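You operate a simulated robot arm through the tools that you are given. There is no shell and no other tool.

The job below is to be done with a simulated two-armed robot. You get a single attempt, and the scene is never put back.

## Task
Put the lab bottle with the yellow cap on the white table away on the top of the sampling desk. Take the small grey filter on the white table and put it away on the low steel bench. Hold the grey drip tray on the white table steady with one hand and put the pink cap six in it with the other. Take the small blue filter on the white table and put it away on the low steel bench. Take the cone one and put it on the cart shelf. Take the purple cap and leave it in the basin bowl. Put one of the white markers from the shelf under the blue bench on the clear sight glass. Put the steel gear on the cart shelf away on the white parts mat. The order is free. Set down upright: lab bottle with the yellow cap, small grey filter, small blue filter, cone one.

Only the result counts: the job must be done as asked and must still hold three seconds after the hand-in. Knocking over, shifting, dropping, spilling or breaking anything else fails it. A push-on lid holds only when it is set on centred and level and pressed home; a screw cap is set on level and turned clockwise until tight.

## Robot
Two 7-joint arms with fingered hands on one trunk, on a base that moves. Base frame: it is fixed to the floor where the robot stands at the start and does not move with it; the origin is under the middle of the robot, x ahead of it, y to its left, z up. Lengths are in cm, angles in degrees, forces in N, time in s.
The left shoulder is at the start at [3, 13.6, 120.5], the right one opposite. Each reaches about 125.3 cm from its shoulder. Places, roughly: basin bowl [-370, 370, 80]; cart shelf [-180, 270, 40]; clear sight glass (14x14x1 cm) [-410, 0, 40]; cone one [-275, 75, 100]; grey drip tray (24x25x8 cm) [-230, 90, 90]; lab bottle with the yellow cap (5x5x9 cm) [-270, 60, 90]; low steel bench [70, 410, 80]; pink cap six [-300, 75, 100]; purple cap (6x6x4 cm) [-300, 60, 90]; small blue filter [-300, 75, 100]; small grey filter [-275, 50, 100]; steel gear (8x8x5 cm) [-180, 260, 40]; top of the sampling desk [-160, 480, 90]; white marker [-350, 25, 50]; white parts mat [-400, 340, 90]. Payload 5 kg a hand.
The tool frame of a hand sits at the grasp point between the pads (the TCP): z along the fingers, y along the line on which they close. The tips reach 4.2 cm beyond it. The gripper opens to 20.8 cm; its body begins 11.9 cm behind the TCP. The gripper is a hand of 4 fingers: y runs from the thumb to the fingers, the wrist lies at [0, 0, -33.2] in the tool frame, and closing takes about 1.5 s.
Orientation is told as [roll, pitch, yaw] about the base's x, y, z axes, in that order, counted from this pose: with the fingers straight down and closing along the base's y, the tool's x points along the base's -x, its y along +y and its z along -z.

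## Interface
- The arms move only by the tool play_rows. It takes "left_commands", "right_commands" or both (then of equal length, played together; a hand with none holds still); each is a list of rows, each a list of 6 numbers: the shift along the base's x, y, z in cm, then the turn, a rotation vector about the base's x, y, z in degrees. In form: [[x, y, z, wx, wy, wz], ...]. A call has 1 to 20 rows; each row shifts and turns the commanded pose from where the row before left it. "left_claw" and "right_claw" are, for a hand that has rows, the finger opening in cm, from 0 to 20.8, set as the call begins (left out, the last holds). A row lasts 0.2 s, in which the tool goes at most 5 cm and 8.6 degrees; a call with a longer step from one row to the next is refused whole, and so is a gripper value outside its range. Where a pose cannot be reached the arm comes as near as it can. A force on the tool above 40 N (or 10 N above the force at the start of the call, whichever is more), or a blocked arm, ends the call early, and 0.2 s more pass. The fingers move at their own pace (about 7.2 cm/s each) and stop on an object; they squeeze with about 30 N. The grip force told is the motor's: it shows also when the fingers shut on nothing. Time passes only in rows, and 0.2 s behind the last, so rows that do not move let the fingers close. It gives the time, the measured TCP pose, the force on the tool (base axes), the opening and the grip force at its end, in the units of the frame above (readings bear some noise), with the torque about the TCP (base axes, N m) and any sound that the robot's microphone picked up.
- Cameras (640 x 400 px; columns grow to the right, rows downward): "scene" is now at [6.07, -1.75, 193.25]; the picture's right is [-0.14, -0.99, 0.00], its down [-0.72, 0.10, -0.69] and it looks along [0.68, -0.10, -0.73] (base axes); focal length 292 px, centre (320, 200). "left" rides on the left gripper at [-10.1, 0, -14.5] in its tool frame; the picture's right is [0.00, -1.00, 0.00], its down [0.82, 0.00, -0.57] and it looks along [0.57, 0.00, 0.82] (tool axes); focal length 261 px, centre (320, 200). "right" rides on the right gripper at [10.1, 0, -14.5] in its tool frame; the picture's right is [0.00, 1.00, 0.00], its down [-0.82, 0.00, -0.57] and it looks along [-0.57, 0.00, 0.82] (tool axes); focal length 261 px, centre (320, 200). There is no depth. A picture from a camera that has moved, and an enlarged one, comes with that camera's place and axes in the base frame and with its lens. The place of the scene camera against the robot may be out by one fixed shift of up to 1.8 cm in any direction.
- snapshot(camera): a new picture of that camera. It takes no simulated time.
- slide_trunk(by): moves the trunk up (or, below 0, down) by that many cm; the arms and the scene camera ride with it, the base frame stays. It gives what a move gives, with no picture.
- drive_base(legs): drives the robot by 1 to 6 legs, each [ahead, left, turn to the left] in cm, cm and degrees, along the robot's own axes; the way and the turn of a leg run together, so that a leg with both is an arc; at most 150 cm and 180 degrees a leg. The arms and the cameras ride along, it lands a little off, and it stops where it bumps. It gives what a move gives.
- curl_fingers(finger1, finger2, finger3, thumb_bend, hand): sets how far each is bent, from 0 (flat) to 1 (curled in); at 0.3 the hand is open as for a grip, at 0.7 the pads meet at the TCP. One left out holds its place. A second passes; each finger stops where it meets its share of the squeeze, and holds until it gets a number again. A gripper value or a shape takes the hand back. It gives what a move gives, with no picture; readings hold the bend of each and the force on the fingers (four entries, about 0 where the hand has none), thumb and palm.
- hand_shape(shape, hand): the hand has 4 fingers and takes this shape, open, in about a second: jaw (thumb against the fingers, like two jaws); tri (thumb and two fingers); tip (a fingertip pinch); poke (one finger out to press); point (the index stretched); flat (the hand flat); cup (the hand cupped); fist (a fist). The gripper value then closes the fingers along that shape, each until it touches; the sizes above hold for jaw. It gives what a move gives, with no picture.
- aim_head(pan, tilt): turns the head with the scene camera to pan (to the left, within 143 degrees either way) and tilt (down, from -29 to 69), counted from straight ahead of the robot. It gives what a move gives.
- enlarge(camera, box): a new picture of the part [left, top, right, bottom] of that camera's present view, enlarged. It takes no simulated time.
- finish_job(): hands the job in; it is judged then, once.

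Places have to be worked out from the pictures, the camera data and where the tool is seen. Open the grippers and draw the arms clear of the work before you hand the job in, unless the task says otherwise.

The tools are called after ">>>" as a command line: name --argument value ..., lists and objects as JSON in quotes. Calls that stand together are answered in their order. play_rows: Moves the arms, as the interface text tells. Its arguments: {"type":"object","properties":{"left_commands":{"type":"array"},"left_claw":{"type":"number"},"right_commands":{"type":"array"},"right_claw":{"type":"number"}},"required":[]} The other tools are called the same way: slide_trunk (by) moves the trunk up or down; hand_shape (shape, hand) gives the hand a shape; curl_fingers (finger1, finger2, finger3, thumb_bend, hand) moves the fingers one by one; drive_base (legs) drives the base; aim_head (pan, tilt) turns the head that bears the scene camera; snapshot (camera) takes a picture; enlarge (camera, box) takes an enlarged picture of a part of a camera's view; finish_job () hands the job in.

At the start:

```text
clock: 0.0
left_ee_pos: [67.76, 32.77, 119.61]
left_tcp_rot: [0.0, 0.0, 0.0]
left_force: [-0.4, 0.0, -0.3]
left_moment: [-0.03, -0.01, -0.01]
left_width: 20.78
left_grip_force: 0.1
left_shape: jaw
left_bend: [0.3, 0.3, 0.3, 0.3]
left_finger forces: [0.1, 0.0, 0.1, 0.0, 0.1, 0.0]
right_ee_pos: [65.83, -30.38, 120.15]
right_tcp_rot: [0.0, 0.0, -0.1]
right_force: [-0.1, -0.2, 0.0]
right_moment: [0.0, 0.0, 0.0]
right_width: 20.8
right_grip_force: 0.1
right_shape: jaw
right_bend: [0.3, 0.3, 0.3, 0.3]
right_finger forces: [0.0, 0.0, 0.0, 0.1, 0.0, 0.1]
trunk travel left (down, up): [-22.5, 26.5]
robot x, y, heading: [-0.13, 0.04, 0.3]
head pan, tilt (commanded): [-8.0, 46.7]
```

scene: 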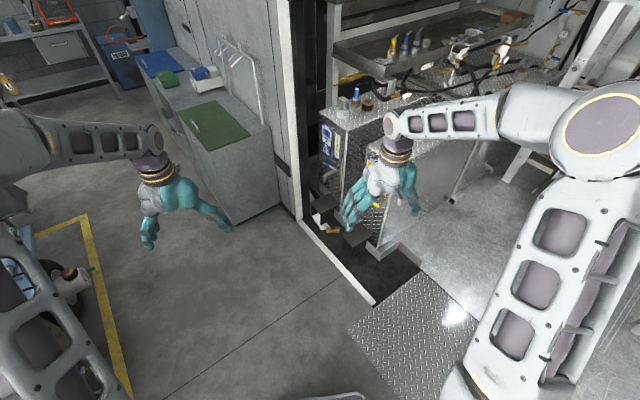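
right: 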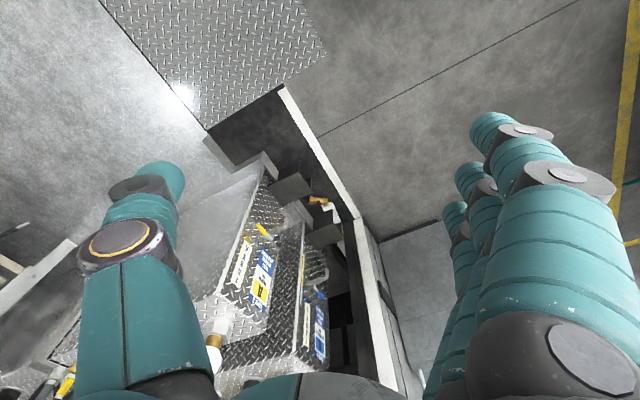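
left: 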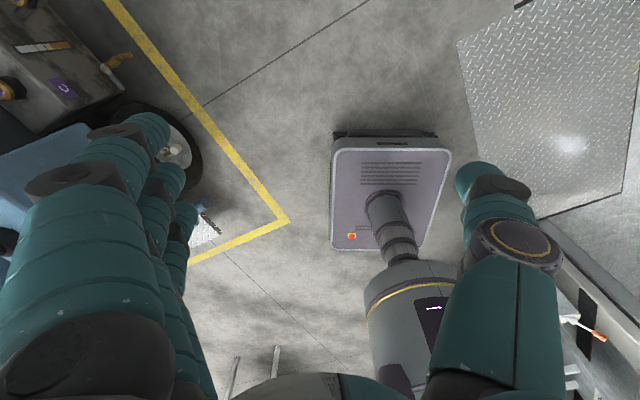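

I start by looking around with the head, since the work places lie behind and to the left of the robot.

>>> aim_head --pan 90 --tilt 15

>>> snapshot --camera "scene"

>>> aim_head --pan 140 --tilt 15

>>> snapshot --camera "scene"

>>> aim_head --pan -140 --tilt 15

>>> snapshot --camera "scene"

>>> aim_head --pan 45 --tilt 15

>>> snapshot --camera "scene"

```text
clock: 1.7
left_ee_pos: [67.73, 32.76, 119.55]
left_tcp_rot: [0.0, 0.0, 0.0]
left_force: [0.0, 1.3, -0.6]
left_moment: [-0.03, 0.0, -0.01]
left_width: 20.76
left_grip_force: 0.1
left_shape: jaw
left_bend: [0.3, 0.3, 0.3, 0.3]
left_finger forces: [0.0, 0.1, 0.0, 0.0, 0.0, 0.0]
right_ee_pos: [65.69, -30.39, 120.15]
right_tcp_rot: [0.1, 0.0, 0.0]
right_force: [-0.8, 0.8, -0.8]
right_moment: [0.0, 0.0, -0.01]
right_width: 20.8
right_grip_force: 0.1
right_shape: jaw
right_bend: [0.3, 0.3, 0.3, 0.3]
right_finger forces: [0.1, 0.0, 0.1, 0.0, 0.1, 0.0]
trunk travel left (down, up): [-22.5, 26.5]
robot x, y, heading: [-0.3, 0.19, 0.0]
head pan, tilt (commanded): [90.0, 15.0]
```

```text
taken
camera scene: at [-1.83, 8.7, 198.17], right [1.0, 0.0, 0.0], down [0.0, -0.26, -0.97], along [0.0, 0.97, -0.26], focal length 292 px, centre (320, 200)
```

scene: 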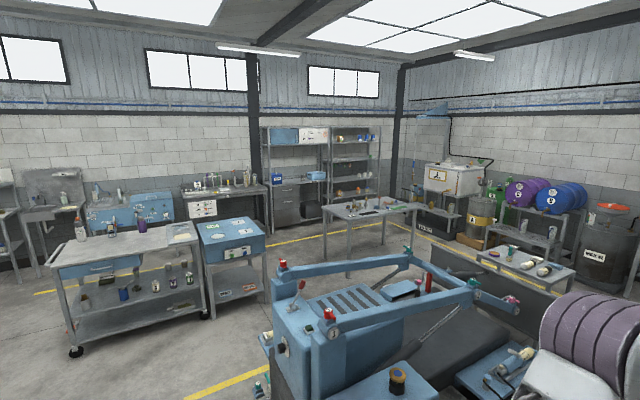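

```text
clock: 2.9
left_ee_pos: [67.87, 32.74, 119.51]
left_tcp_rot: [0.0, 0.0, 0.0]
left_force: [-0.1, -0.2, 0.3]
left_moment: [0.0, 0.03, -0.01]
left_width: 20.77
left_grip_force: 0.1
left_shape: jaw
left_bend: [0.3, 0.3, 0.3, 0.3]
left_finger forces: [0.0, 0.0, 0.1, 0.0, 0.0, 0.0]
right_ee_pos: [65.75, -30.43, 120.2]
right_tcp_rot: [-0.1, 0.1, 0.0]
right_force: [0.1, 0.1, -0.3]
right_moment: [-0.02, 0.01, 0.0]
right_width: 20.79
right_grip_force: 0.2
right_shape: jaw
right_bend: [0.3, 0.3, 0.3, 0.3]
right_finger forces: [0.0, 0.0, 0.0, 0.0, 0.0, 0.1]
trunk travel left (down, up): [-22.5, 26.5]
robot x, y, heading: [0.34, -0.01, -0.3]
head pan, tilt (commanded): [140.0, 15.0]
```

```text
taken
camera scene: at [-8.99, 5.37, 198.17], right [0.64, 0.77, 0.0], down [0.2, -0.17, -0.97], along [-0.74, 0.62, -0.26], focal length 292 px, centre (320, 200)
```

scene: 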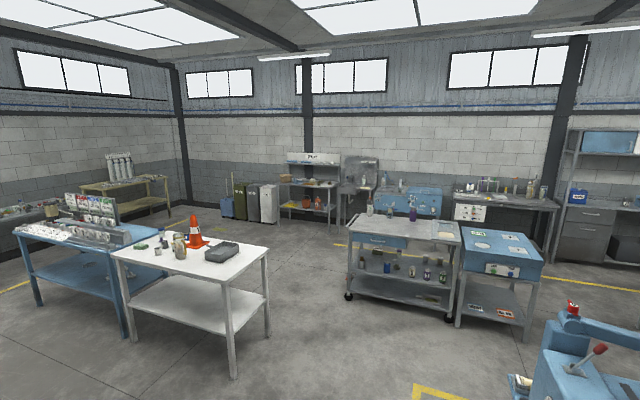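

```text
clock: 6.8
left_ee_pos: [67.69, 32.69, 119.53]
left_tcp_rot: [0.0, -0.1, 0.0]
left_force: [-0.6, 0.1, 0.2]
left_moment: [-0.01, 0.01, 0.02]
left_width: 20.76
left_grip_force: 0.0
left_shape: jaw
left_bend: [0.3, 0.3, 0.3, 0.3]
left_finger forces: [0.0, 0.0, 0.0, 0.0, 0.1, 0.0]
right_ee_pos: [65.71, -30.46, 120.18]
right_tcp_rot: [0.0, 0.0, 0.0]
right_force: [0.1, -0.2, 0.5]
right_moment: [-0.01, -0.02, 0.01]
right_width: 20.8
right_grip_force: 0.0
right_shape: jaw
right_bend: [0.3, 0.3, 0.3, 0.3]
right_finger forces: [0.1, 0.0, 0.1, 0.1, 0.1, 0.0]
trunk travel left (down, up): [-22.5, 26.5]
robot x, y, heading: [-0.08, -0.0, 0.0]
head pan, tilt (commanded): [-140.0, 15.0]
```

```text
taken
camera scene: at [-8.99, -6.65, 198.17], right [-0.64, 0.77, 0.0], down [0.2, 0.17, -0.97], along [-0.74, -0.62, -0.26], focal length 292 px, centre (320, 200)
```

scene: 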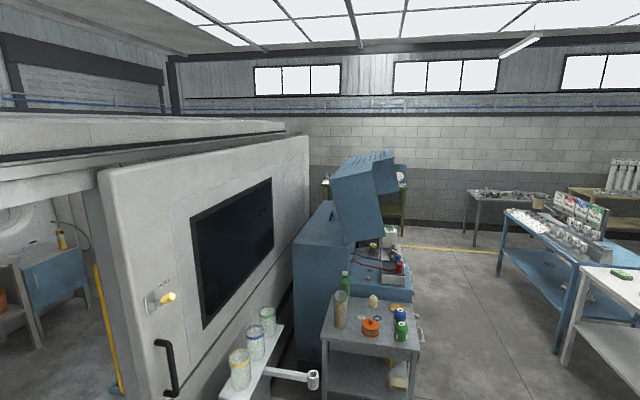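

```text
clock: 9.5
left_ee_pos: [67.76, 32.73, 119.53]
left_tcp_rot: [0.0, 0.0, -0.1]
left_force: [-0.1, 0.4, -0.4]
left_moment: [0.02, 0.02, 0.0]
left_width: 20.77
left_grip_force: 0.1
left_shape: jaw
left_bend: [0.3, 0.3, 0.3, 0.3]
left_finger forces: [0.1, 0.0, 0.0, 0.0, 0.1, 0.1]
right_ee_pos: [65.7, -30.33, 120.25]
right_tcp_rot: [0.0, 0.1, 0.0]
right_force: [0.7, -0.4, 0.2]
right_moment: [0.01, 0.02, -0.02]
right_width: 20.81
right_grip_force: 0.2
right_shape: jaw
right_bend: [0.3, 0.3, 0.3, 0.3]
right_finger forces: [0.1, 0.1, 0.0, 0.1, 0.1, 0.1]
trunk travel left (down, up): [-22.5, 26.5]
robot x, y, heading: [0.07, 0.01, 0.1]
head pan, tilt (commanded): [45.0, 15.0]
```

```text
taken
camera scene: at [4.77, 5.96, 198.17], right [0.71, -0.71, 0.0], down [-0.18, -0.18, -0.97], along [0.68, 0.68, -0.26], focal length 292 px, centre (320, 200)
```

scene: 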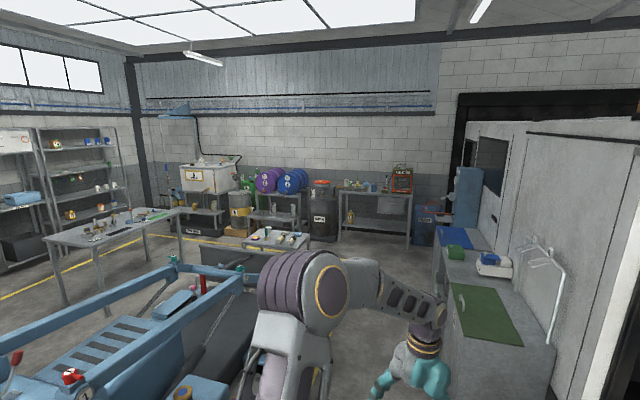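

I enlarge the areas of interest to identify the objects and furniture: white table, blue bench, cart, desks.

>>> aim_head --pan 143 --tilt 25

>>> enlarge --camera "scene" --box '[0, 120, 320, 320]'

>>> enlarge --camera "scene" --box '[120, 150, 280, 250]'

>>> enlarge --camera "scene" --box '[320, 60, 640, 260]'

>>> aim_head --pan 100 --tilt 25

>>> enlarge --camera "scene" --box '[0, 60, 320, 260]'

>>> enlarge --camera "scene" --box '[320, 60, 640, 260]'

```text
clock: 11.3
left_ee_pos: [67.73, 32.66, 119.47]
left_tcp_rot: [0.0, 0.0, 0.0]
left_force: [-0.3, -0.3, 0.0]
left_moment: [-0.01, -0.01, 0.03]
left_width: 20.81
left_grip_force: 0.1
left_shape: jaw
left_bend: [0.3, 0.3, 0.3, 0.3]
left_finger forces: [0.0, 0.1, 0.1, 0.0, 0.1, 0.0]
right_ee_pos: [65.77, -30.4, 120.12]
right_tcp_rot: [0.0, 0.0, 0.0]
right_force: [0.6, 0.6, 0.8]
right_moment: [0.02, 0.02, -0.01]
right_width: 20.81
right_grip_force: 0.0
right_shape: jaw
right_bend: [0.3, 0.3, 0.3, 0.3]
right_finger forces: [0.1, 0.1, 0.0, 0.0, 0.0, 0.0]
trunk travel left (down, up): [-22.5, 26.5]
robot x, y, heading: [-0.16, -0.04, 0.0]
head pan, tilt (commanded): [143.0, 25.0]
```

```text
2.00 times, centred on (160, 220) of scene
camera zoom: at [-9.2, 4.91, 196.55], right [0.6, 0.8, 0.0], down [0.34, -0.25, -0.91], along [-0.72, 0.55, -0.42], focal length 585 px, centre (640, 160)
```

zoom: 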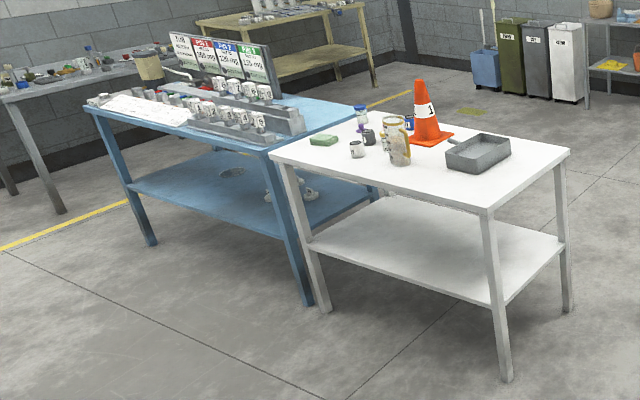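

```text
4.00 times, centred on (200, 200) of scene
camera zoom: at [-9.2, 4.91, 196.55], right [0.6, 0.8, 0.0], down [0.34, -0.25, -0.91], along [-0.72, 0.55, -0.42], focal length 1169 px, centre (800, 200)
```

zoom: 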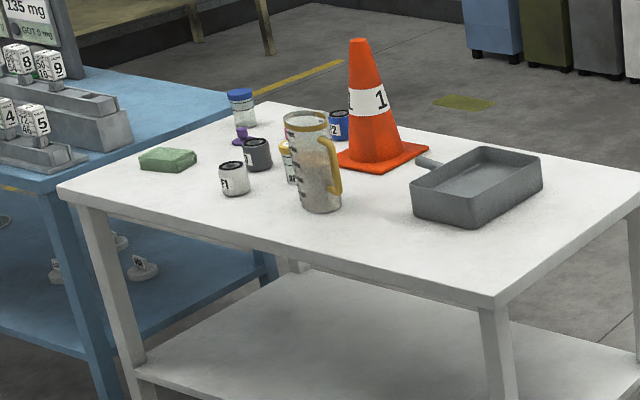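

```text
2.00 times, centred on (480, 160) of scene
camera zoom: at [-9.2, 4.91, 196.55], right [0.6, 0.8, 0.0], down [0.34, -0.25, -0.91], along [-0.72, 0.55, -0.42], focal length 585 px, centre (0, 280)
```

zoom: 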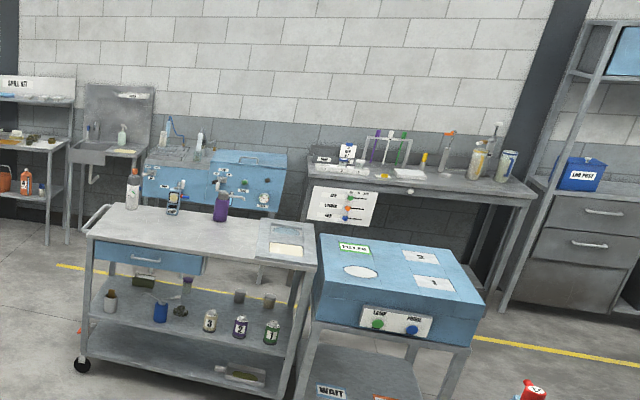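

```text
clock: 12.4
left_ee_pos: [67.76, 32.7, 119.46]
left_tcp_rot: [0.0, 0.0, 0.0]
left_force: [0.3, -0.7, -0.4]
left_moment: [-0.02, 0.01, -0.02]
left_width: 20.76
left_grip_force: 0.1
left_shape: jaw
left_bend: [0.3, 0.3, 0.3, 0.3]
left_finger forces: [0.0, 0.0, 0.1, 0.0, 0.0, 0.1]
right_ee_pos: [65.68, -30.37, 120.19]
right_tcp_rot: [0.0, 0.0, 0.0]
right_force: [-0.6, 0.8, -0.3]
right_moment: [-0.03, 0.02, -0.02]
right_width: 20.78
right_grip_force: 0.0
right_shape: jaw
right_bend: [0.3, 0.3, 0.3, 0.3]
right_finger forces: [0.0, 0.0, 0.0, 0.0, 0.0, 0.0]
trunk travel left (down, up): [-22.5, 26.5]
robot x, y, heading: [0.36, -0.03, -0.1]
head pan, tilt (commanded): [100.0, 25.0]
```

```text
2.00 times, centred on (160, 160) of scene
camera zoom: at [-3.45, 8.43, 196.54], right [0.98, 0.17, 0.0], down [0.07, -0.42, -0.91], along [-0.16, 0.89, -0.42], focal length 585 px, centre (640, 280)
```

zoom: 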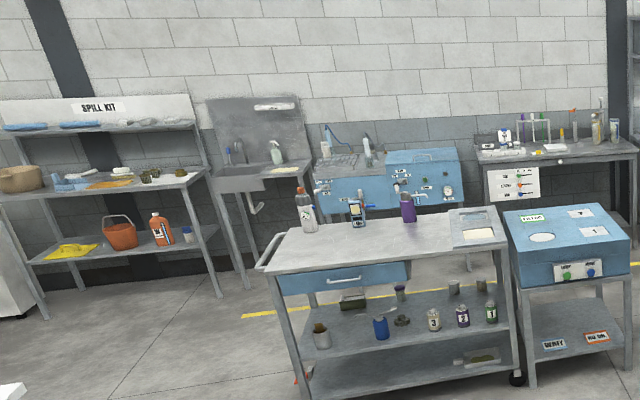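

```text
2.00 times, centred on (480, 160) of scene
camera zoom: at [-3.45, 8.43, 196.54], right [0.98, 0.17, 0.0], down [0.07, -0.42, -0.91], along [-0.16, 0.89, -0.42], focal length 585 px, centre (0, 280)
```

zoom: 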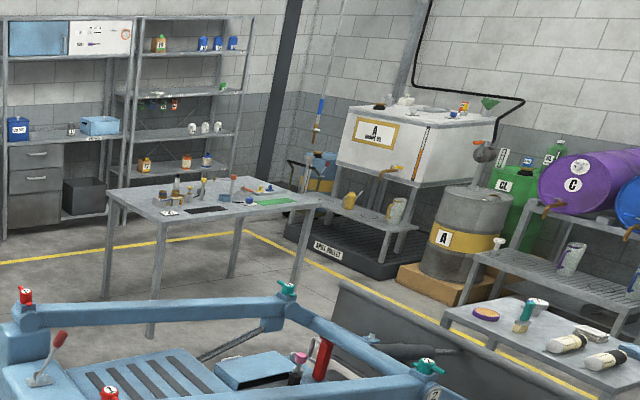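

The white table (about 120x55 cm, turned about 28°) spans roughly (-297,18)-(-191,75) on its near edge. I tuck both arms closer to the body before driving.

>>> play_rows --left_commands '[[-4, 0, 1, 0, 0, 0], [-5, 0, 1, 0, 0, 0], [-5, 0, 1, 0, 0, 0], [-5, 0, 1, 0, 0, 0], [-5, 0, 1, 0, 0, 0], [0, 0, 0, 0, 0, 0]]' --right_commands '[[-4, 0, 1, 0, 0, 0], [-5, 0, 1, 0, 0, 0], [-5, 0, 1, 0, 0, 0], [-5, 0, 1, 0, 0, 0], [-5, 0, 1, 0, 0, 0], [0, 0, 0, 0, 0, 0]]'

>>> aim_head --pan 110 --tilt 50

>>> snapshot --camera "scene"

>>> aim_head --pan -143 --tilt 45

>>> snapshot --camera "scene"

```text
refused: row 2 steps farther than a row can; nothing moved
```

```text
clock: 13.3
left_ee_pos: [67.66, 32.8, 119.49]
left_tcp_rot: [0.0, -0.1, 0.0]
left_force: [-0.2, 0.4, 1.1]
left_moment: [0.0, 0.03, -0.03]
left_width: 20.79
left_grip_force: 0.1
left_shape: jaw
left_bend: [0.3, 0.3, 0.3, 0.3]
left_finger forces: [0.0, 0.1, 0.0, 0.0, 0.0, 0.0]
right_ee_pos: [65.55, -30.46, 120.21]
right_tcp_rot: [0.0, 0.0, 0.0]
right_force: [0.6, -0.1, -0.1]
right_moment: [-0.02, -0.03, 0.0]
right_width: 20.78
right_grip_force: 0.0
right_shape: jaw
right_bend: [0.3, 0.3, 0.3, 0.3]
right_finger forces: [0.0, 0.0, 0.1, 0.1, 0.1, 0.0]
trunk travel left (down, up): [-22.5, 26.5]
robot x, y, heading: [0.19, -0.25, 0.0]
head pan, tilt (commanded): [110.0, 50.0]
```

```text
taken
camera scene: at [-4.47, 6.6, 192.8], right [0.94, 0.34, 0.0], down [0.26, -0.72, -0.64], along [-0.22, 0.6, -0.77], focal length 292 px, centre (320, 200)
```

scene: 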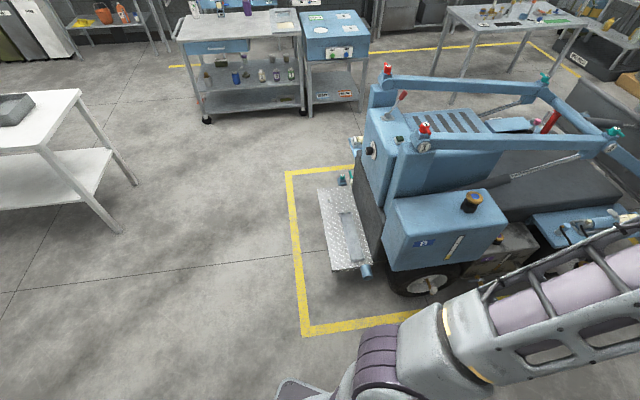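

```text
clock: 16.8
left_ee_pos: [67.74, 32.64, 119.51]
left_tcp_rot: [0.0, 0.0, 0.0]
left_force: [-0.6, -0.3, 0.1]
left_moment: [-0.01, -0.03, 0.02]
left_width: 20.78
left_grip_force: 0.0
left_shape: jaw
left_bend: [0.3, 0.3, 0.3, 0.3]
left_finger forces: [0.0, 0.0, 0.0, 0.0, 0.0, 0.0]
right_ee_pos: [65.73, -30.49, 120.17]
right_tcp_rot: [-0.1, 0.0, 0.0]
right_force: [-0.3, 0.9, -1.0]
right_moment: [0.06, -0.03, 0.0]
right_width: 20.8
right_grip_force: 0.0
right_shape: jaw
right_bend: [0.3, 0.3, 0.3, 0.3]
right_finger forces: [0.0, 0.1, 0.1, 0.0, 0.0, 0.1]
trunk travel left (down, up): [-22.5, 26.5]
robot x, y, heading: [-0.08, 0.32, -0.1]
head pan, tilt (commanded): [-143.0, 45.0]
```

```text
taken
camera scene: at [-8.33, -5.54, 193.49], right [-0.6, 0.8, 0.0], down [0.56, 0.43, -0.71], along [-0.56, -0.43, -0.71], focal length 292 px, centre (320, 200)
```

scene: 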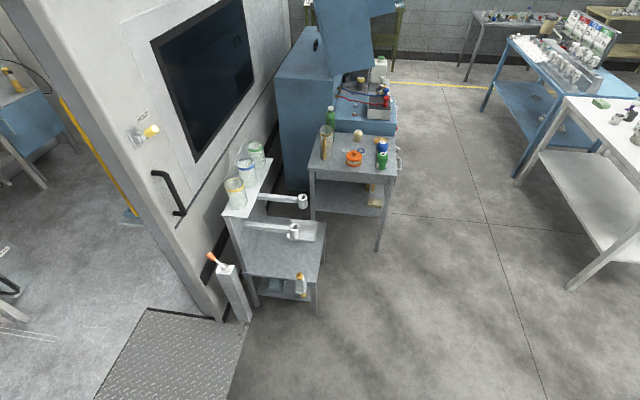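

One row was slightly over the step limit; I redo the tuck with smaller steps.

>>> play_rows --left_commands '[[-4, 0, 1, 0, 0, 0], [-4.8, 0, 1, 0, 0, 0], [-4.8, 0, 1, 0, 0, 0], [-4.8, 0, 1, 0, 0, 0], [-4.8, 0, 1, 0, 0, 0], [0, 0, 0, 0, 0, 0]]' --right_commands '[[-4, 0, 1, 0, 0, 0], [-4.8, 0, 1, 0, 0, 0], [-4.8, 0, 1, 0, 0, 0], [-4.8, 0, 1, 0, 0, 0], [-4.8, 0, 1, 0, 0, 0], [0, 0, 0, 0, 0, 0]]'

>>> drive_base --legs '[[0, 0, 118]]'

>>> aim_head --pan 30 --tilt 35

>>> snapshot --camera "scene"

```text
clock: 18.2
left_ee_pos: [44.94, 32.43, 124.3]
left_tcp_rot: [0.1, 0.3, 0.0]
left_force: [2.1, -0.6, -0.6]
left_moment: [0.03, 0.28, 0.0]
left_width: 20.8
left_grip_force: 0.1
left_shape: jaw
left_bend: [0.3, 0.3, 0.3, 0.3]
left_finger forces: [0.1, 0.1, 0.1, 0.0, 0.0, 0.0]
right_ee_pos: [42.81, -30.58, 124.81]
right_tcp_rot: [0.0, 0.2, 0.0]
right_force: [1.4, -0.6, -0.3]
right_moment: [-0.01, 0.31, 0.01]
right_width: 20.78
right_grip_force: 0.1
right_shape: jaw
right_bend: [0.3, 0.3, 0.3, 0.3]
right_finger forces: [0.0, 0.0, 0.0, 0.0, 0.0, 0.0]
trunk travel left (down, up): [-22.5, 26.5]
robot x, y, heading: [-0.02, 0.04, 0.1]
head pan, tilt (commanded): [-143.0, 45.0]
```

```text
clock: 23.5
left_ee_pos: [-49.04, 25.34, 124.56]
left_tcp_rot: [-0.1, 0.0, 116.6]
left_force: [0.1, 0.4, 0.2]
left_moment: [-0.02, 0.0, -0.02]
left_width: 20.81
left_grip_force: 0.0
left_shape: jaw
left_bend: [0.3, 0.3, 0.3, 0.3]
left_finger forces: [0.0, 0.0, 0.0, 0.0, 0.0, 0.0]
right_ee_pos: [8.16, 51.54, 125.02]
right_tcp_rot: [0.0, 0.0, 116.7]
right_force: [-0.5, -0.1, -0.5]
right_moment: [0.02, 0.03, -0.01]
right_width: 20.77
right_grip_force: 0.1
right_shape: jaw
right_bend: [0.3, 0.3, 0.3, 0.3]
right_finger forces: [0.0, 0.0, 0.0, 0.0, 0.1, 0.0]
trunk travel left (down, up): [-22.5, 26.5]
robot x, y, heading: [0.43, -0.05, 116.6]
head pan, tilt (commanded): [-143.0, 45.0]
```

```text
clock: 26.1
left_ee_pos: [-49.09, 25.44, 124.52]
left_tcp_rot: [0.0, 0.0, 116.7]
left_force: [0.2, 1.0, 0.1]
left_moment: [0.0, 0.0, 0.02]
left_width: 20.79
left_grip_force: 0.0
left_shape: jaw
left_bend: [0.3, 0.3, 0.3, 0.3]
left_finger forces: [0.0, 0.1, 0.1, 0.0, 0.0, 0.0]
right_ee_pos: [8.23, 51.46, 125.03]
right_tcp_rot: [0.1, 0.0, 116.6]
right_force: [0.2, 0.2, 0.7]
right_moment: [0.04, -0.02, 0.03]
right_width: 20.78
right_grip_force: 0.0
right_shape: jaw
right_bend: [0.3, 0.3, 0.3, 0.3]
right_finger forces: [0.1, 0.1, 0.0, 0.0, 0.1, 0.0]
trunk travel left (down, up): [-22.5, 26.5]
robot x, y, heading: [0.1, 0.46, 116.5]
head pan, tilt (commanded): [30.0, 35.0]
```

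```text
taken
camera scene: at [-4.91, 1.56, 194.97], right [0.55, 0.83, 0.0], down [0.48, -0.32, -0.82], along [-0.68, 0.45, -0.57], focal length 292 px, centre (320, 200)
```

scene: 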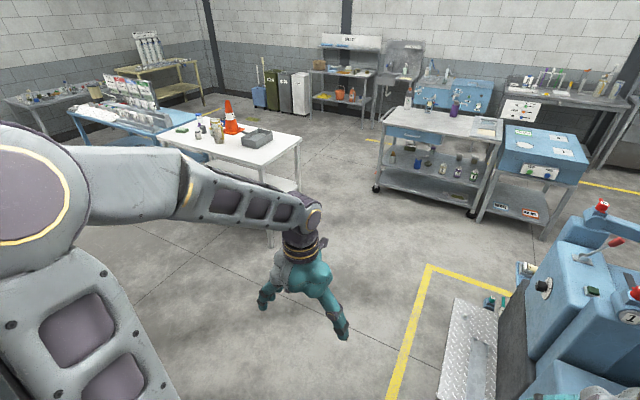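

Path to the table's near side is clear; I drive in an arc that keeps away from the small table on the right.

>>> drive_base --legs '[[75, 90, 0], [15, 115, 1.4]]'

>>> aim_head --pan 0 --tilt 42

>>> snapshot --camera "scene"

>>> enlarge --camera "scene" --box '[200, 100, 440, 250]'

```text
clock: 37.5
left_ee_pos: [-272.33, 6.05, 124.57]
left_tcp_rot: [0.0, 0.0, 119.7]
left_force: [-0.1, -0.3, -0.3]
left_moment: [0.01, -0.02, -0.04]
left_width: 20.77
left_grip_force: 0.0
left_shape: jaw
left_bend: [0.3, 0.3, 0.3, 0.3]
left_finger forces: [0.0, 0.0, 0.0, 0.1, 0.0, 0.1]
right_ee_pos: [-216.52, 35.26, 125.06]
right_tcp_rot: [0.0, 0.0, 119.7]
right_force: [-0.6, -0.2, 0.2]
right_moment: [0.0, -0.06, 0.0]
right_width: 20.81
right_grip_force: 0.0
right_shape: jaw
right_bend: [0.3, 0.3, 0.3, 0.3]
right_finger forces: [0.0, 0.1, 0.0, 0.0, 0.0, 0.0]
trunk travel left (down, up): [-22.5, 26.5]
robot x, y, heading: [-221.61, -17.02, 119.8]
head pan, tilt (commanded): [30.0, 35.0]
```

```text
clock: 38.4
left_ee_pos: [-272.24, 6.05, 124.44]
left_tcp_rot: [0.0, 0.0, 119.6]
left_force: [-0.3, -0.2, -0.6]
left_moment: [0.02, -0.02, 0.01]
left_width: 20.78
left_grip_force: 0.0
left_shape: jaw
left_bend: [0.3, 0.3, 0.3, 0.3]
left_finger forces: [0.1, 0.0, 0.1, 0.0, 0.0, 0.0]
right_ee_pos: [-216.56, 35.31, 125.1]
right_tcp_rot: [0.0, 0.0, 119.8]
right_force: [0.1, -0.1, -0.4]
right_moment: [0.01, -0.02, 0.02]
right_width: 20.8
right_grip_force: 0.0
right_shape: jaw
right_bend: [0.3, 0.3, 0.3, 0.3]
right_finger forces: [0.0, 0.0, 0.1, 0.0, 0.0, 0.1]
trunk travel left (down, up): [-22.5, 26.5]
robot x, y, heading: [-221.96, -16.65, 119.4]
head pan, tilt (commanded): [0.0, 42.0]
```

```text
taken
camera scene: at [-223.47, -12.61, 193.92], right [0.87, 0.5, 0.0], down [0.33, -0.58, -0.74], along [-0.37, 0.65, -0.67], focal length 292 px, centre (320, 200)
```

scene: 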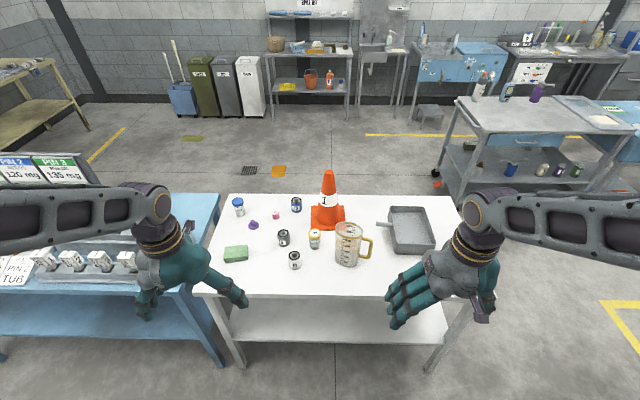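

```text
2.67 times, centred on (320, 175) of scene
camera zoom: at [-223.47, -12.61, 193.92], right [0.87, 0.5, 0.0], down [0.33, -0.58, -0.74], along [-0.37, 0.65, -0.67], focal length 779 px, centre (320, 267)
```

zoom: 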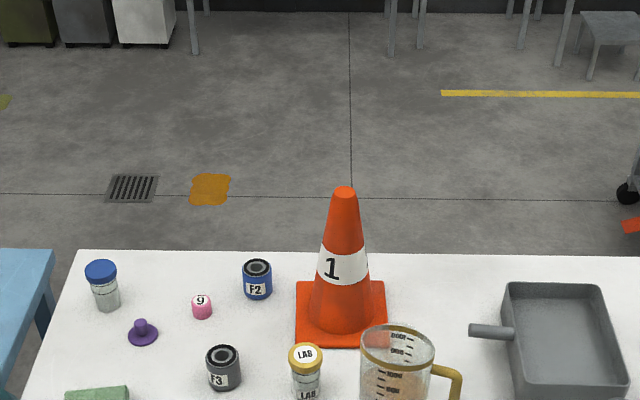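

I can identify everything: F2 (blue), F3 (grey), F1, lab bottle with yellow cap, jug, cone 1, tray with handle, purple cap, pink cap. Let me look at the blue bench's lower shelf to plan the marker part from here.

>>> aim_head --pan 40 --tilt 35

>>> snapshot --camera "scene"

>>> enlarge --camera "scene" --box '[160, 200, 480, 400]'

>>> snapshot --camera "left"

>>> snapshot --camera "right"

```text
clock: 39.5
left_ee_pos: [-272.36, 6.09, 124.51]
left_tcp_rot: [0.0, 0.0, 119.8]
left_force: [0.3, 0.3, 0.1]
left_moment: [-0.01, -0.02, -0.01]
left_width: 20.77
left_grip_force: 0.1
left_shape: jaw
left_bend: [0.3, 0.3, 0.3, 0.3]
left_finger forces: [0.1, 0.0, 0.1, 0.0, 0.0, 0.0]
right_ee_pos: [-216.49, 35.13, 125.18]
right_tcp_rot: [0.0, 0.0, 119.7]
right_force: [-0.6, -0.3, -0.3]
right_moment: [0.01, 0.0, -0.04]
right_width: 20.78
right_grip_force: 0.1
right_shape: jaw
right_bend: [0.3, 0.3, 0.3, 0.3]
right_finger forces: [0.1, 0.0, 0.0, 0.1, 0.0, 0.0]
trunk travel left (down, up): [-22.5, 26.5]
robot x, y, heading: [-222.09, -16.69, 119.6]
head pan, tilt (commanded): [40.0, 35.0]
```

```text
taken
camera scene: at [-227.57, -16.8, 194.96], right [0.35, 0.94, 0.0], down [0.54, -0.2, -0.82], along [-0.77, 0.28, -0.57], focal length 292 px, centre (320, 200)
```

scene: 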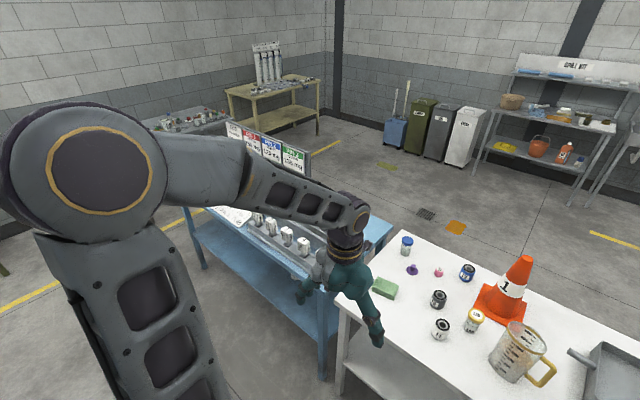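

```text
2.00 times, centred on (320, 300) of scene
camera zoom: at [-227.57, -16.8, 194.96], right [0.35, 0.94, 0.0], down [0.54, -0.2, -0.82], along [-0.77, 0.28, -0.57], focal length 585 px, centre (320, 0)
```

zoom: 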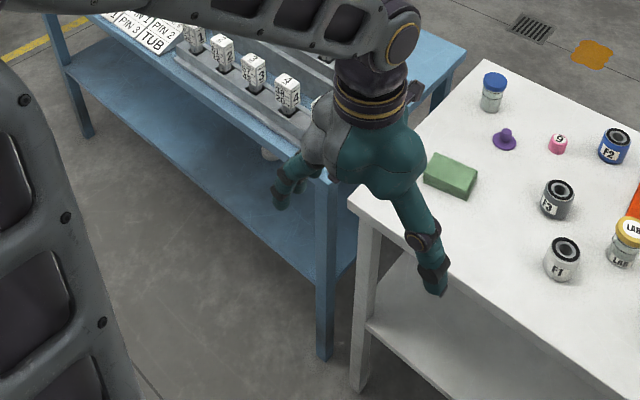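

```text
taken
camera left: at [-277.25, 14.79, 139.04], right [0.87, 0.5, 0.0], down [0.41, -0.71, 0.57], along [0.29, -0.5, -0.82], focal length 261 px, centre (320, 200)
```

left: 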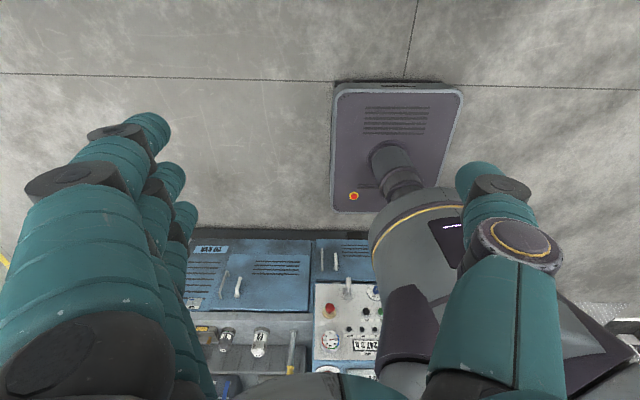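

```text
taken
camera right: at [-211.67, 26.55, 139.53], right [-0.87, -0.49, 0.0], down [-0.4, 0.71, 0.57], along [-0.28, 0.5, -0.82], focal length 261 px, centre (320, 200)
```

right: 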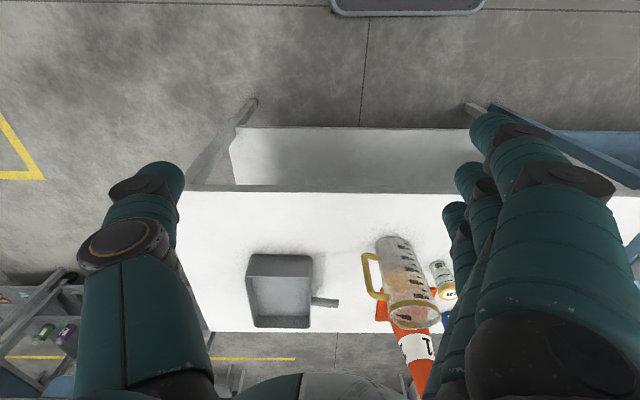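

The cart stands beyond the far side of the table. The far side of the table is free floor, so I plan to work from there (cone with a horizontal grasp). First I move right past the table's end and look again.

>>> drive_base --legs '[[0, 133, 0]]'

```text
clock: 46.2
left_ee_pos: [-387.55, -61.06, 124.62]
left_tcp_rot: [0.0, 0.0, 120.4]
left_force: [-0.1, -0.4, 0.1]
left_moment: [0.06, -0.07, -0.01]
left_width: 20.76
left_grip_force: 0.1
left_shape: jaw
left_bend: [0.3, 0.3, 0.3, 0.3]
left_finger forces: [0.0, 0.0, 0.0, 0.1, 0.1, 0.0]
right_ee_pos: [-332.33, -31.21, 125.04]
right_tcp_rot: [0.0, -0.1, 120.3]
right_force: [-0.2, -0.3, -0.3]
right_moment: [0.03, -0.02, -0.04]
right_width: 20.79
right_grip_force: 0.0
right_shape: jaw
right_bend: [0.3, 0.3, 0.3, 0.3]
right_finger forces: [0.0, 0.0, 0.1, 0.0, 0.0, 0.1]
trunk travel left (down, up): [-22.5, 26.5]
robot x, y, heading: [-337.12, -83.12, 120.1]
head pan, tilt (commanded): [40.0, 35.0]
```

I sent it the wrong way (left is positive), but nothing was touched; the robot now stands right in front of the blue bench, so I'll look at the marker job from here first.

>>> aim_head --pan 0 --tilt 45

>>> snapshot --camera "scene"

>>> snapshot --camera "right"

```text
clock: 47.2
left_ee_pos: [-387.53, -61.1, 124.7]
left_tcp_rot: [0.0, 0.0, 120.4]
left_force: [-1.4, -0.4, 0.8]
left_moment: [0.01, 0.0, 0.02]
left_width: 20.77
left_grip_force: 0.1
left_shape: jaw
left_bend: [0.3, 0.3, 0.3, 0.3]
left_finger forces: [0.1, 0.0, 0.1, 0.0, 0.0, 0.0]
right_ee_pos: [-332.05, -31.21, 125.14]
right_tcp_rot: [0.0, -0.1, 120.5]
right_force: [0.9, 0.5, -0.4]
right_moment: [0.02, 0.01, -0.02]
right_width: 20.77
right_grip_force: 0.0
right_shape: jaw
right_bend: [0.3, 0.3, 0.3, 0.3]
right_finger forces: [0.0, 0.0, 0.1, 0.0, 0.1, 0.0]
trunk travel left (down, up): [-22.5, 26.5]
robot x, y, heading: [-337.17, -82.99, 120.3]
head pan, tilt (commanded): [0.0, 45.0]
```

```text
taken
camera scene: at [-338.49, -79.37, 193.49], right [0.86, 0.51, 0.0], down [0.36, -0.61, -0.71], along [-0.36, 0.61, -0.71], focal length 292 px, centre (320, 200)
```

scene: 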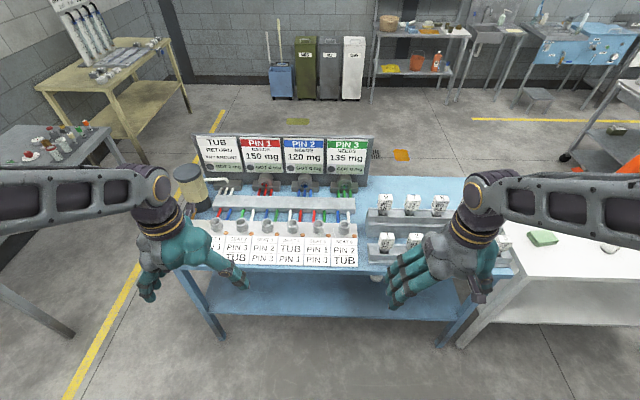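

```text
taken
camera right: at [-327.26, -39.86, 139.53], right [-0.87, -0.5, 0.0], down [-0.41, 0.71, 0.57], along [-0.29, 0.49, -0.82], focal length 261 px, centre (320, 200)
```

right: 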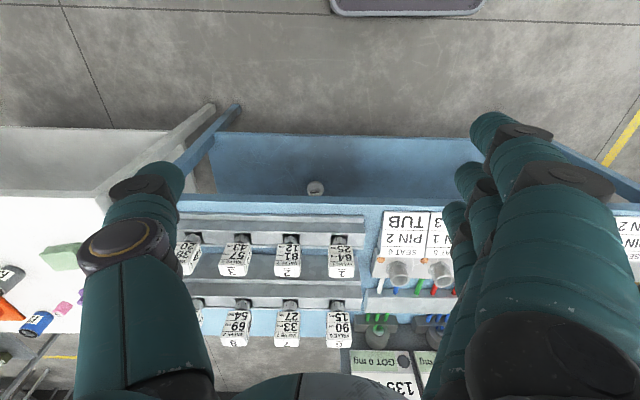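

Before any step back for a look under the bench, I check what is behind the robot with the left hand camera and the head.

>>> snapshot --camera "left"

>>> aim_head --pan -140 --tilt 40

>>> snapshot --camera "scene"

>>> aim_head --pan 140 --tilt 40

>>> snapshot --camera "scene"

```text
taken
camera left: at [-392.69, -52.4, 139.04], right [0.86, 0.51, 0.0], down [0.42, -0.71, 0.57], along [0.29, -0.49, -0.82], focal length 261 px, centre (320, 200)
```

left: 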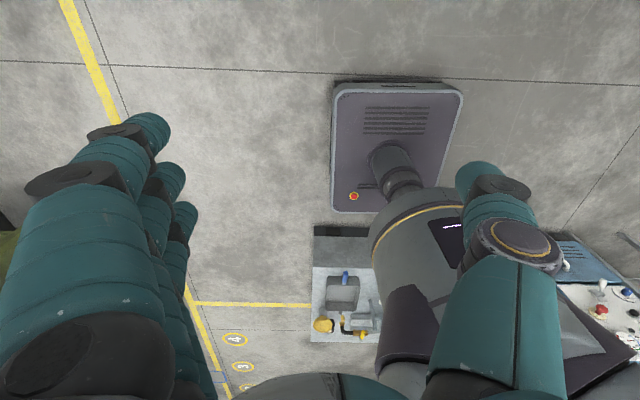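

```text
clock: 49.5
left_ee_pos: [-387.66, -61.03, 124.53]
left_tcp_rot: [0.1, 0.1, 120.3]
left_force: [-0.5, -0.5, 0.2]
left_moment: [-0.03, -0.02, 0.0]
left_width: 20.81
left_grip_force: 0.1
left_shape: jaw
left_bend: [0.3, 0.3, 0.3, 0.3]
left_finger forces: [0.1, 0.0, 0.1, 0.0, 0.1, 0.0]
right_ee_pos: [-332.22, -31.16, 125.15]
right_tcp_rot: [0.0, 0.0, 120.3]
right_force: [0.0, 0.0, 0.1]
right_moment: [-0.05, -0.03, -0.02]
right_width: 20.79
right_grip_force: 0.1
right_shape: jaw
right_bend: [0.3, 0.3, 0.3, 0.3]
right_finger forces: [0.1, 0.1, 0.1, 0.0, 0.0, 0.1]
trunk travel left (down, up): [-22.5, 26.5]
robot x, y, heading: [-336.88, -83.08, 120.5]
head pan, tilt (commanded): [-140.0, 40.0]
```

```text
taken
camera scene: at [-326.34, -89.22, 194.21], right [-0.34, -0.94, 0.0], down [-0.61, 0.22, -0.77], along [0.72, -0.26, -0.64], focal length 292 px, centre (320, 200)
```

scene: 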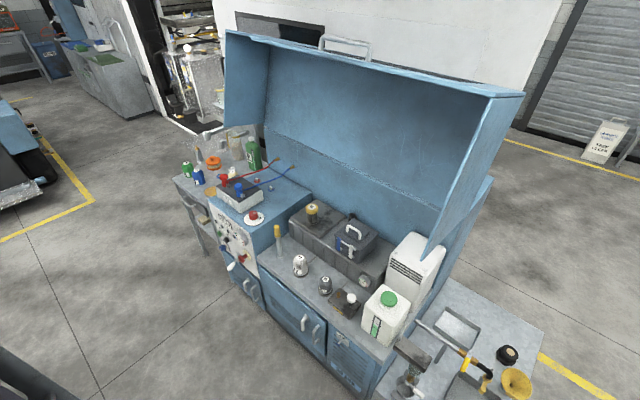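

```text
clock: 53.3
left_ee_pos: [-387.63, -61.05, 124.5]
left_tcp_rot: [-0.1, 0.0, 120.3]
left_force: [-0.4, -0.1, 0.2]
left_moment: [-0.01, 0.0, 0.02]
left_width: 20.79
left_grip_force: 0.1
left_shape: jaw
left_bend: [0.3, 0.3, 0.3, 0.3]
left_finger forces: [0.1, 0.0, 0.0, 0.0, 0.1, 0.0]
right_ee_pos: [-332.3, -31.15, 125.0]
right_tcp_rot: [0.0, 0.0, 120.4]
right_force: [-0.4, -0.8, 0.3]
right_moment: [-0.01, -0.02, 0.0]
right_width: 20.8
right_grip_force: 0.0
right_shape: jaw
right_bend: [0.3, 0.3, 0.3, 0.3]
right_finger forces: [0.1, 0.0, 0.0, 0.0, 0.0, 0.0]
trunk travel left (down, up): [-22.5, 26.5]
robot x, y, heading: [-336.71, -83.26, 120.4]
head pan, tilt (commanded): [140.0, 40.0]
```

```text
taken
camera scene: at [-335.78, -94.75, 194.21], right [-0.99, 0.17, 0.0], down [0.11, 0.63, -0.77], along [-0.13, -0.76, -0.64], focal length 292 px, centre (320, 200)
```

scene: 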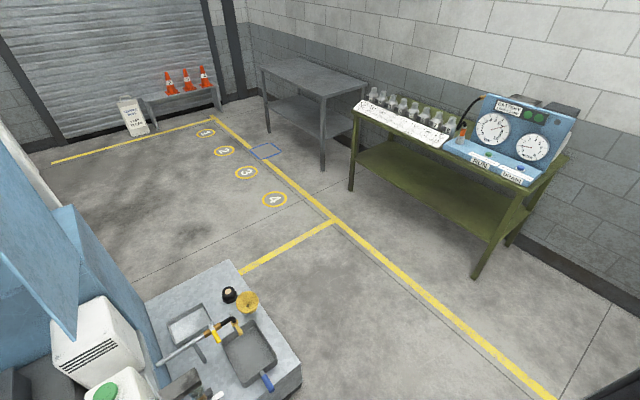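

The bench behind leaves little room to step back, so I'll use the left hand camera: fingers turned forward, lowered in front of the bench to look under its top.

>>> play_rows --left_commands '[[0.09, 1.11, -2.5, 7.06, 4.14, 0], [0.09, 1.11, -2.5, 7.06, 4.14, 0], [0.09, 1.11, -2.5, 7.06, 4.14, 0], [0.09, 1.11, -2.5, 7.06, 4.14, 0], [0.09, 1.11, -2.5, 7.06, 4.14, 0], [0.09, 1.11, -2.5, 7.06, 4.14, 0], [0.09, 1.11, -2.5, 7.06, 4.14, 0], [0.09, 1.11, -2.5, 7.06, 4.14, 0], [0.09, 1.11, -2.5, 7.06, 4.14, 0], [0.09, 1.11, -2.5, 7.06, 4.14, 0], [0.09, 1.11, -2.5, 7.06, 4.14, 0], [0, 0, -3.5, 0, 0, 0], [0, 0, -3.5, 0, 0, 0], [0, 0, -3.5, 0, 0, 0], [0, 0, -3.5, 0, 0, 0], [0, 0, -3.5, 0, 0, 0], [0, 0, -3.5, 0, 0, 0], [0, 0, -3.5, 0, 0, 0], [0, 0, 0, 0, 0, 0]]'

>>> snapshot --camera "left"

```text
clock: 57.3
left_ee_pos: [-389.33, -55.68, 114.74]
left_tcp_rot: [0.7, -27.1, 119.7]
left_force: [1.1, 0.1, 0.4]
left_moment: [0.01, 0.01, 0.02]
left_width: 20.8
left_grip_force: 0.0
left_shape: jaw
left_bend: [0.3, 0.3, 0.3, 0.3]
left_finger forces: [0.0, 0.0, 0.0, 0.0, 0.0, 0.0]
left hand out of reach, approached as far as the arm can: row 3, 4, 5, 6, 7, 8, 9, 10, 11, 12, 13, 14, 15, 16, 17, 18
right_ee_pos: [-332.23, -31.19, 125.05]
right_tcp_rot: [-0.1, 0.1, 120.4]
right_force: [0.4, 0.4, 0.0]
right_moment: [0.01, 0.0, -0.01]
right_width: 20.79
right_grip_force: 0.1
right_shape: jaw
right_bend: [0.3, 0.3, 0.3, 0.3]
right_finger forces: [0.0, 0.0, 0.1, 0.0, 0.0, 0.1]
trunk travel left (down, up): [-22.5, 26.5]
robot x, y, heading: [-337.13, -83.49, 120.5]
head pan, tilt (commanded): [140.0, 40.0]
```

```text
taken
camera left: at [-390.46, -53.55, 132.27], right [0.86, 0.51, -0.01], down [0.5, -0.85, 0.14], along [0.06, -0.12, -0.99], focal length 261 px, centre (320, 200)
```

left: 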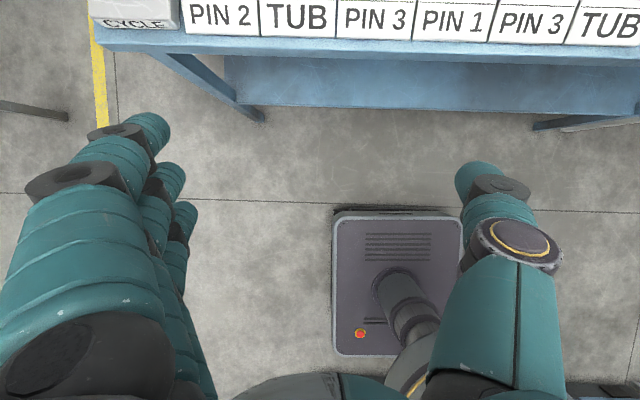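

The wrist cannot turn flat that close to the body. I check what the arm does with an idle row, then return the left hand to its former pose.

>>> play_rows --left_commands '[[0, 0, 0, 0, 0, 0]]'

```text
clock: 57.7
left_ee_pos: [-389.44, -55.66, 114.76]
left_tcp_rot: [0.8, -27.2, 119.8]
left_force: [0.2, 0.3, -0.2]
left_moment: [-0.01, 0.01, 0.01]
left_width: 20.8
left_grip_force: 0.2
left_shape: jaw
left_bend: [0.3, 0.3, 0.3, 0.3]
left_finger forces: [0.0, 0.1, 0.0, 0.0, 0.0, 0.1]
right_ee_pos: [-332.28, -31.23, 125.09]
right_tcp_rot: [0.1, 0.0, 120.4]
right_force: [0.2, 0.9, -0.4]
right_moment: [-0.01, 0.04, 0.01]
right_width: 20.8
right_grip_force: 0.0
right_shape: jaw
right_bend: [0.3, 0.3, 0.3, 0.3]
right_finger forces: [0.1, 0.0, 0.0, 0.1, 0.0, 0.1]
trunk travel left (down, up): [-22.5, 26.5]
robot x, y, heading: [-337.29, -83.22, 120.6]
head pan, tilt (commanded): [140.0, 40.0]
```

>>> play_rows --left_commands '[[0, -1, 2.5, -5.82, -3.42, 0], [0, -1, 2.5, -5.82, -3.42, 0], [0, -1, 2.5, -5.82, -3.42, 0], [0, -1, 2.5, -5.82, -3.42, 0], [0, 0, 0, 0, 0, 0]]'

>>> aim_head --pan 100 --tilt 40

>>> snapshot --camera "scene"

```text
clock: 58.9
left_ee_pos: [-389.18, -59.92, 124.75]
left_tcp_rot: [0.3, -0.9, 120.3]
left_force: [0.7, -0.3, -0.5]
left_moment: [0.02, 0.06, 0.01]
left_width: 20.76
left_grip_force: 0.1
left_shape: jaw
left_bend: [0.3, 0.3, 0.3, 0.3]
left_finger forces: [0.0, 0.0, 0.0, 0.1, 0.0, 0.0]
right_ee_pos: [-332.24, -31.3, 125.15]
right_tcp_rot: [0.0, 0.0, 120.4]
right_force: [0.2, 0.2, 0.6]
right_moment: [0.05, 0.03, 0.02]
right_width: 20.78
right_grip_force: 0.1
right_shape: jaw
right_bend: [0.3, 0.3, 0.3, 0.3]
right_finger forces: [0.0, 0.0, 0.1, 0.1, 0.1, 0.0]
trunk travel left (down, up): [-22.5, 26.5]
robot x, y, heading: [-336.9, -83.02, 120.4]
head pan, tilt (commanded): [140.0, 40.0]
```

```text
clock: 60.0
left_ee_pos: [-389.21, -59.84, 124.72]
left_tcp_rot: [0.3, -1.1, 120.4]
left_force: [-0.2, 0.1, -0.2]
left_moment: [0.05, 0.02, 0.02]
left_width: 20.81
left_grip_force: 0.0
left_shape: jaw
left_bend: [0.3, 0.3, 0.3, 0.3]
left_finger forces: [0.1, 0.1, 0.1, 0.0, 0.0, 0.0]
right_ee_pos: [-332.16, -31.18, 125.02]
right_tcp_rot: [0.0, 0.0, 120.4]
right_force: [-0.6, 0.5, 0.4]
right_moment: [-0.01, 0.02, 0.0]
right_width: 20.79
right_grip_force: 0.1
right_shape: jaw
right_bend: [0.3, 0.3, 0.3, 0.3]
right_finger forces: [0.1, 0.0, 0.0, 0.0, 0.0, 0.1]
trunk travel left (down, up): [-22.5, 26.5]
robot x, y, heading: [-337.03, -83.05, 120.7]
head pan, tilt (commanded): [100.0, 40.0]
```

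```text
taken
camera scene: at [-340.81, -91.88, 194.21], right [-0.65, 0.76, 0.0], down [0.49, 0.42, -0.77], along [-0.58, -0.5, -0.64], focal length 292 px, centre (320, 200)
```

scene: 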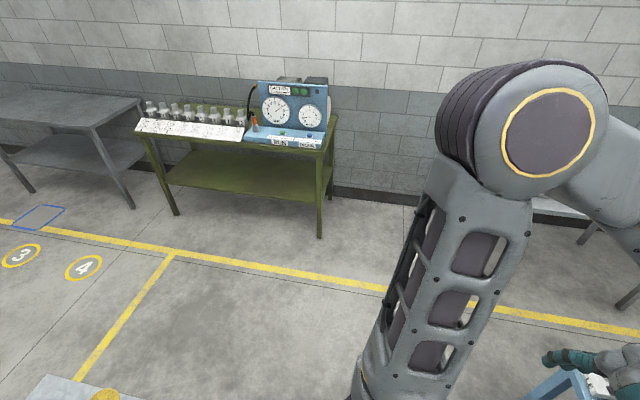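

The commanded pose follows the measured one, good. Glass and markers under the bench lie nearer its far side, so I'll work everything from the far side; I drive back right through the corridor past the white table's end.

>>> drive_base --legs '[[-1.4, -133, 0], [-1.4, -133, 0]]'

>>> aim_head --pan 0 --tilt 40

>>> snapshot --camera "scene"

```text
clock: 72.9
left_ee_pos: [-158.63, 73.04, 124.68]
left_tcp_rot: [0.5, -1.1, 120.2]
left_force: [-1.1, -0.4, 0.8]
left_moment: [0.01, 0.02, -0.01]
left_width: 20.82
left_grip_force: 0.0
left_shape: jaw
left_bend: [0.3, 0.3, 0.3, 0.3]
left_finger forces: [0.0, 0.1, 0.0, 0.0, 0.1, 0.0]
right_ee_pos: [-101.51, 101.52, 124.99]
right_tcp_rot: [0.1, 0.1, 120.3]
right_force: [-0.1, -0.6, 0.0]
right_moment: [-0.01, 0.01, -0.01]
right_width: 20.79
right_grip_force: 0.1
right_shape: jaw
right_bend: [0.3, 0.3, 0.3, 0.3]
right_finger forces: [0.0, 0.1, 0.1, 0.0, 0.0, 0.1]
trunk travel left (down, up): [-22.5, 26.5]
robot x, y, heading: [-106.54, 49.66, 119.9]
head pan, tilt (commanded): [100.0, 40.0]
```

```text
clock: 74.7
left_ee_pos: [-158.62, 72.85, 124.71]
left_tcp_rot: [0.3, -1.1, 120.3]
left_force: [-0.9, 0.2, -0.4]
left_moment: [0.02, -0.01, -0.01]
left_width: 20.78
left_grip_force: 0.1
left_shape: jaw
left_bend: [0.3, 0.3, 0.3, 0.3]
left_finger forces: [0.0, 0.0, 0.0, 0.0, 0.0, 0.0]
right_ee_pos: [-101.58, 101.48, 125.18]
right_tcp_rot: [-0.1, 0.0, 120.2]
right_force: [-0.7, 0.5, -0.3]
right_moment: [-0.01, -0.03, -0.01]
right_width: 20.78
right_grip_force: 0.1
right_shape: jaw
right_bend: [0.3, 0.3, 0.3, 0.3]
right_finger forces: [0.0, 0.1, 0.1, 0.0, 0.1, 0.1]
trunk travel left (down, up): [-22.5, 26.5]
robot x, y, heading: [-106.18, 49.44, 120.4]
head pan, tilt (commanded): [0.0, 40.0]
```

```text
taken
camera scene: at [-108.05, 53.71, 194.21], right [0.86, 0.5, 0.0], down [0.32, -0.56, -0.77], along [-0.39, 0.66, -0.64], focal length 292 px, centre (320, 200)
```

scene: 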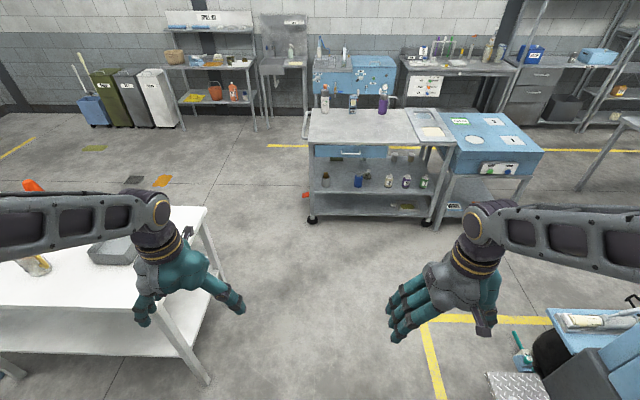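

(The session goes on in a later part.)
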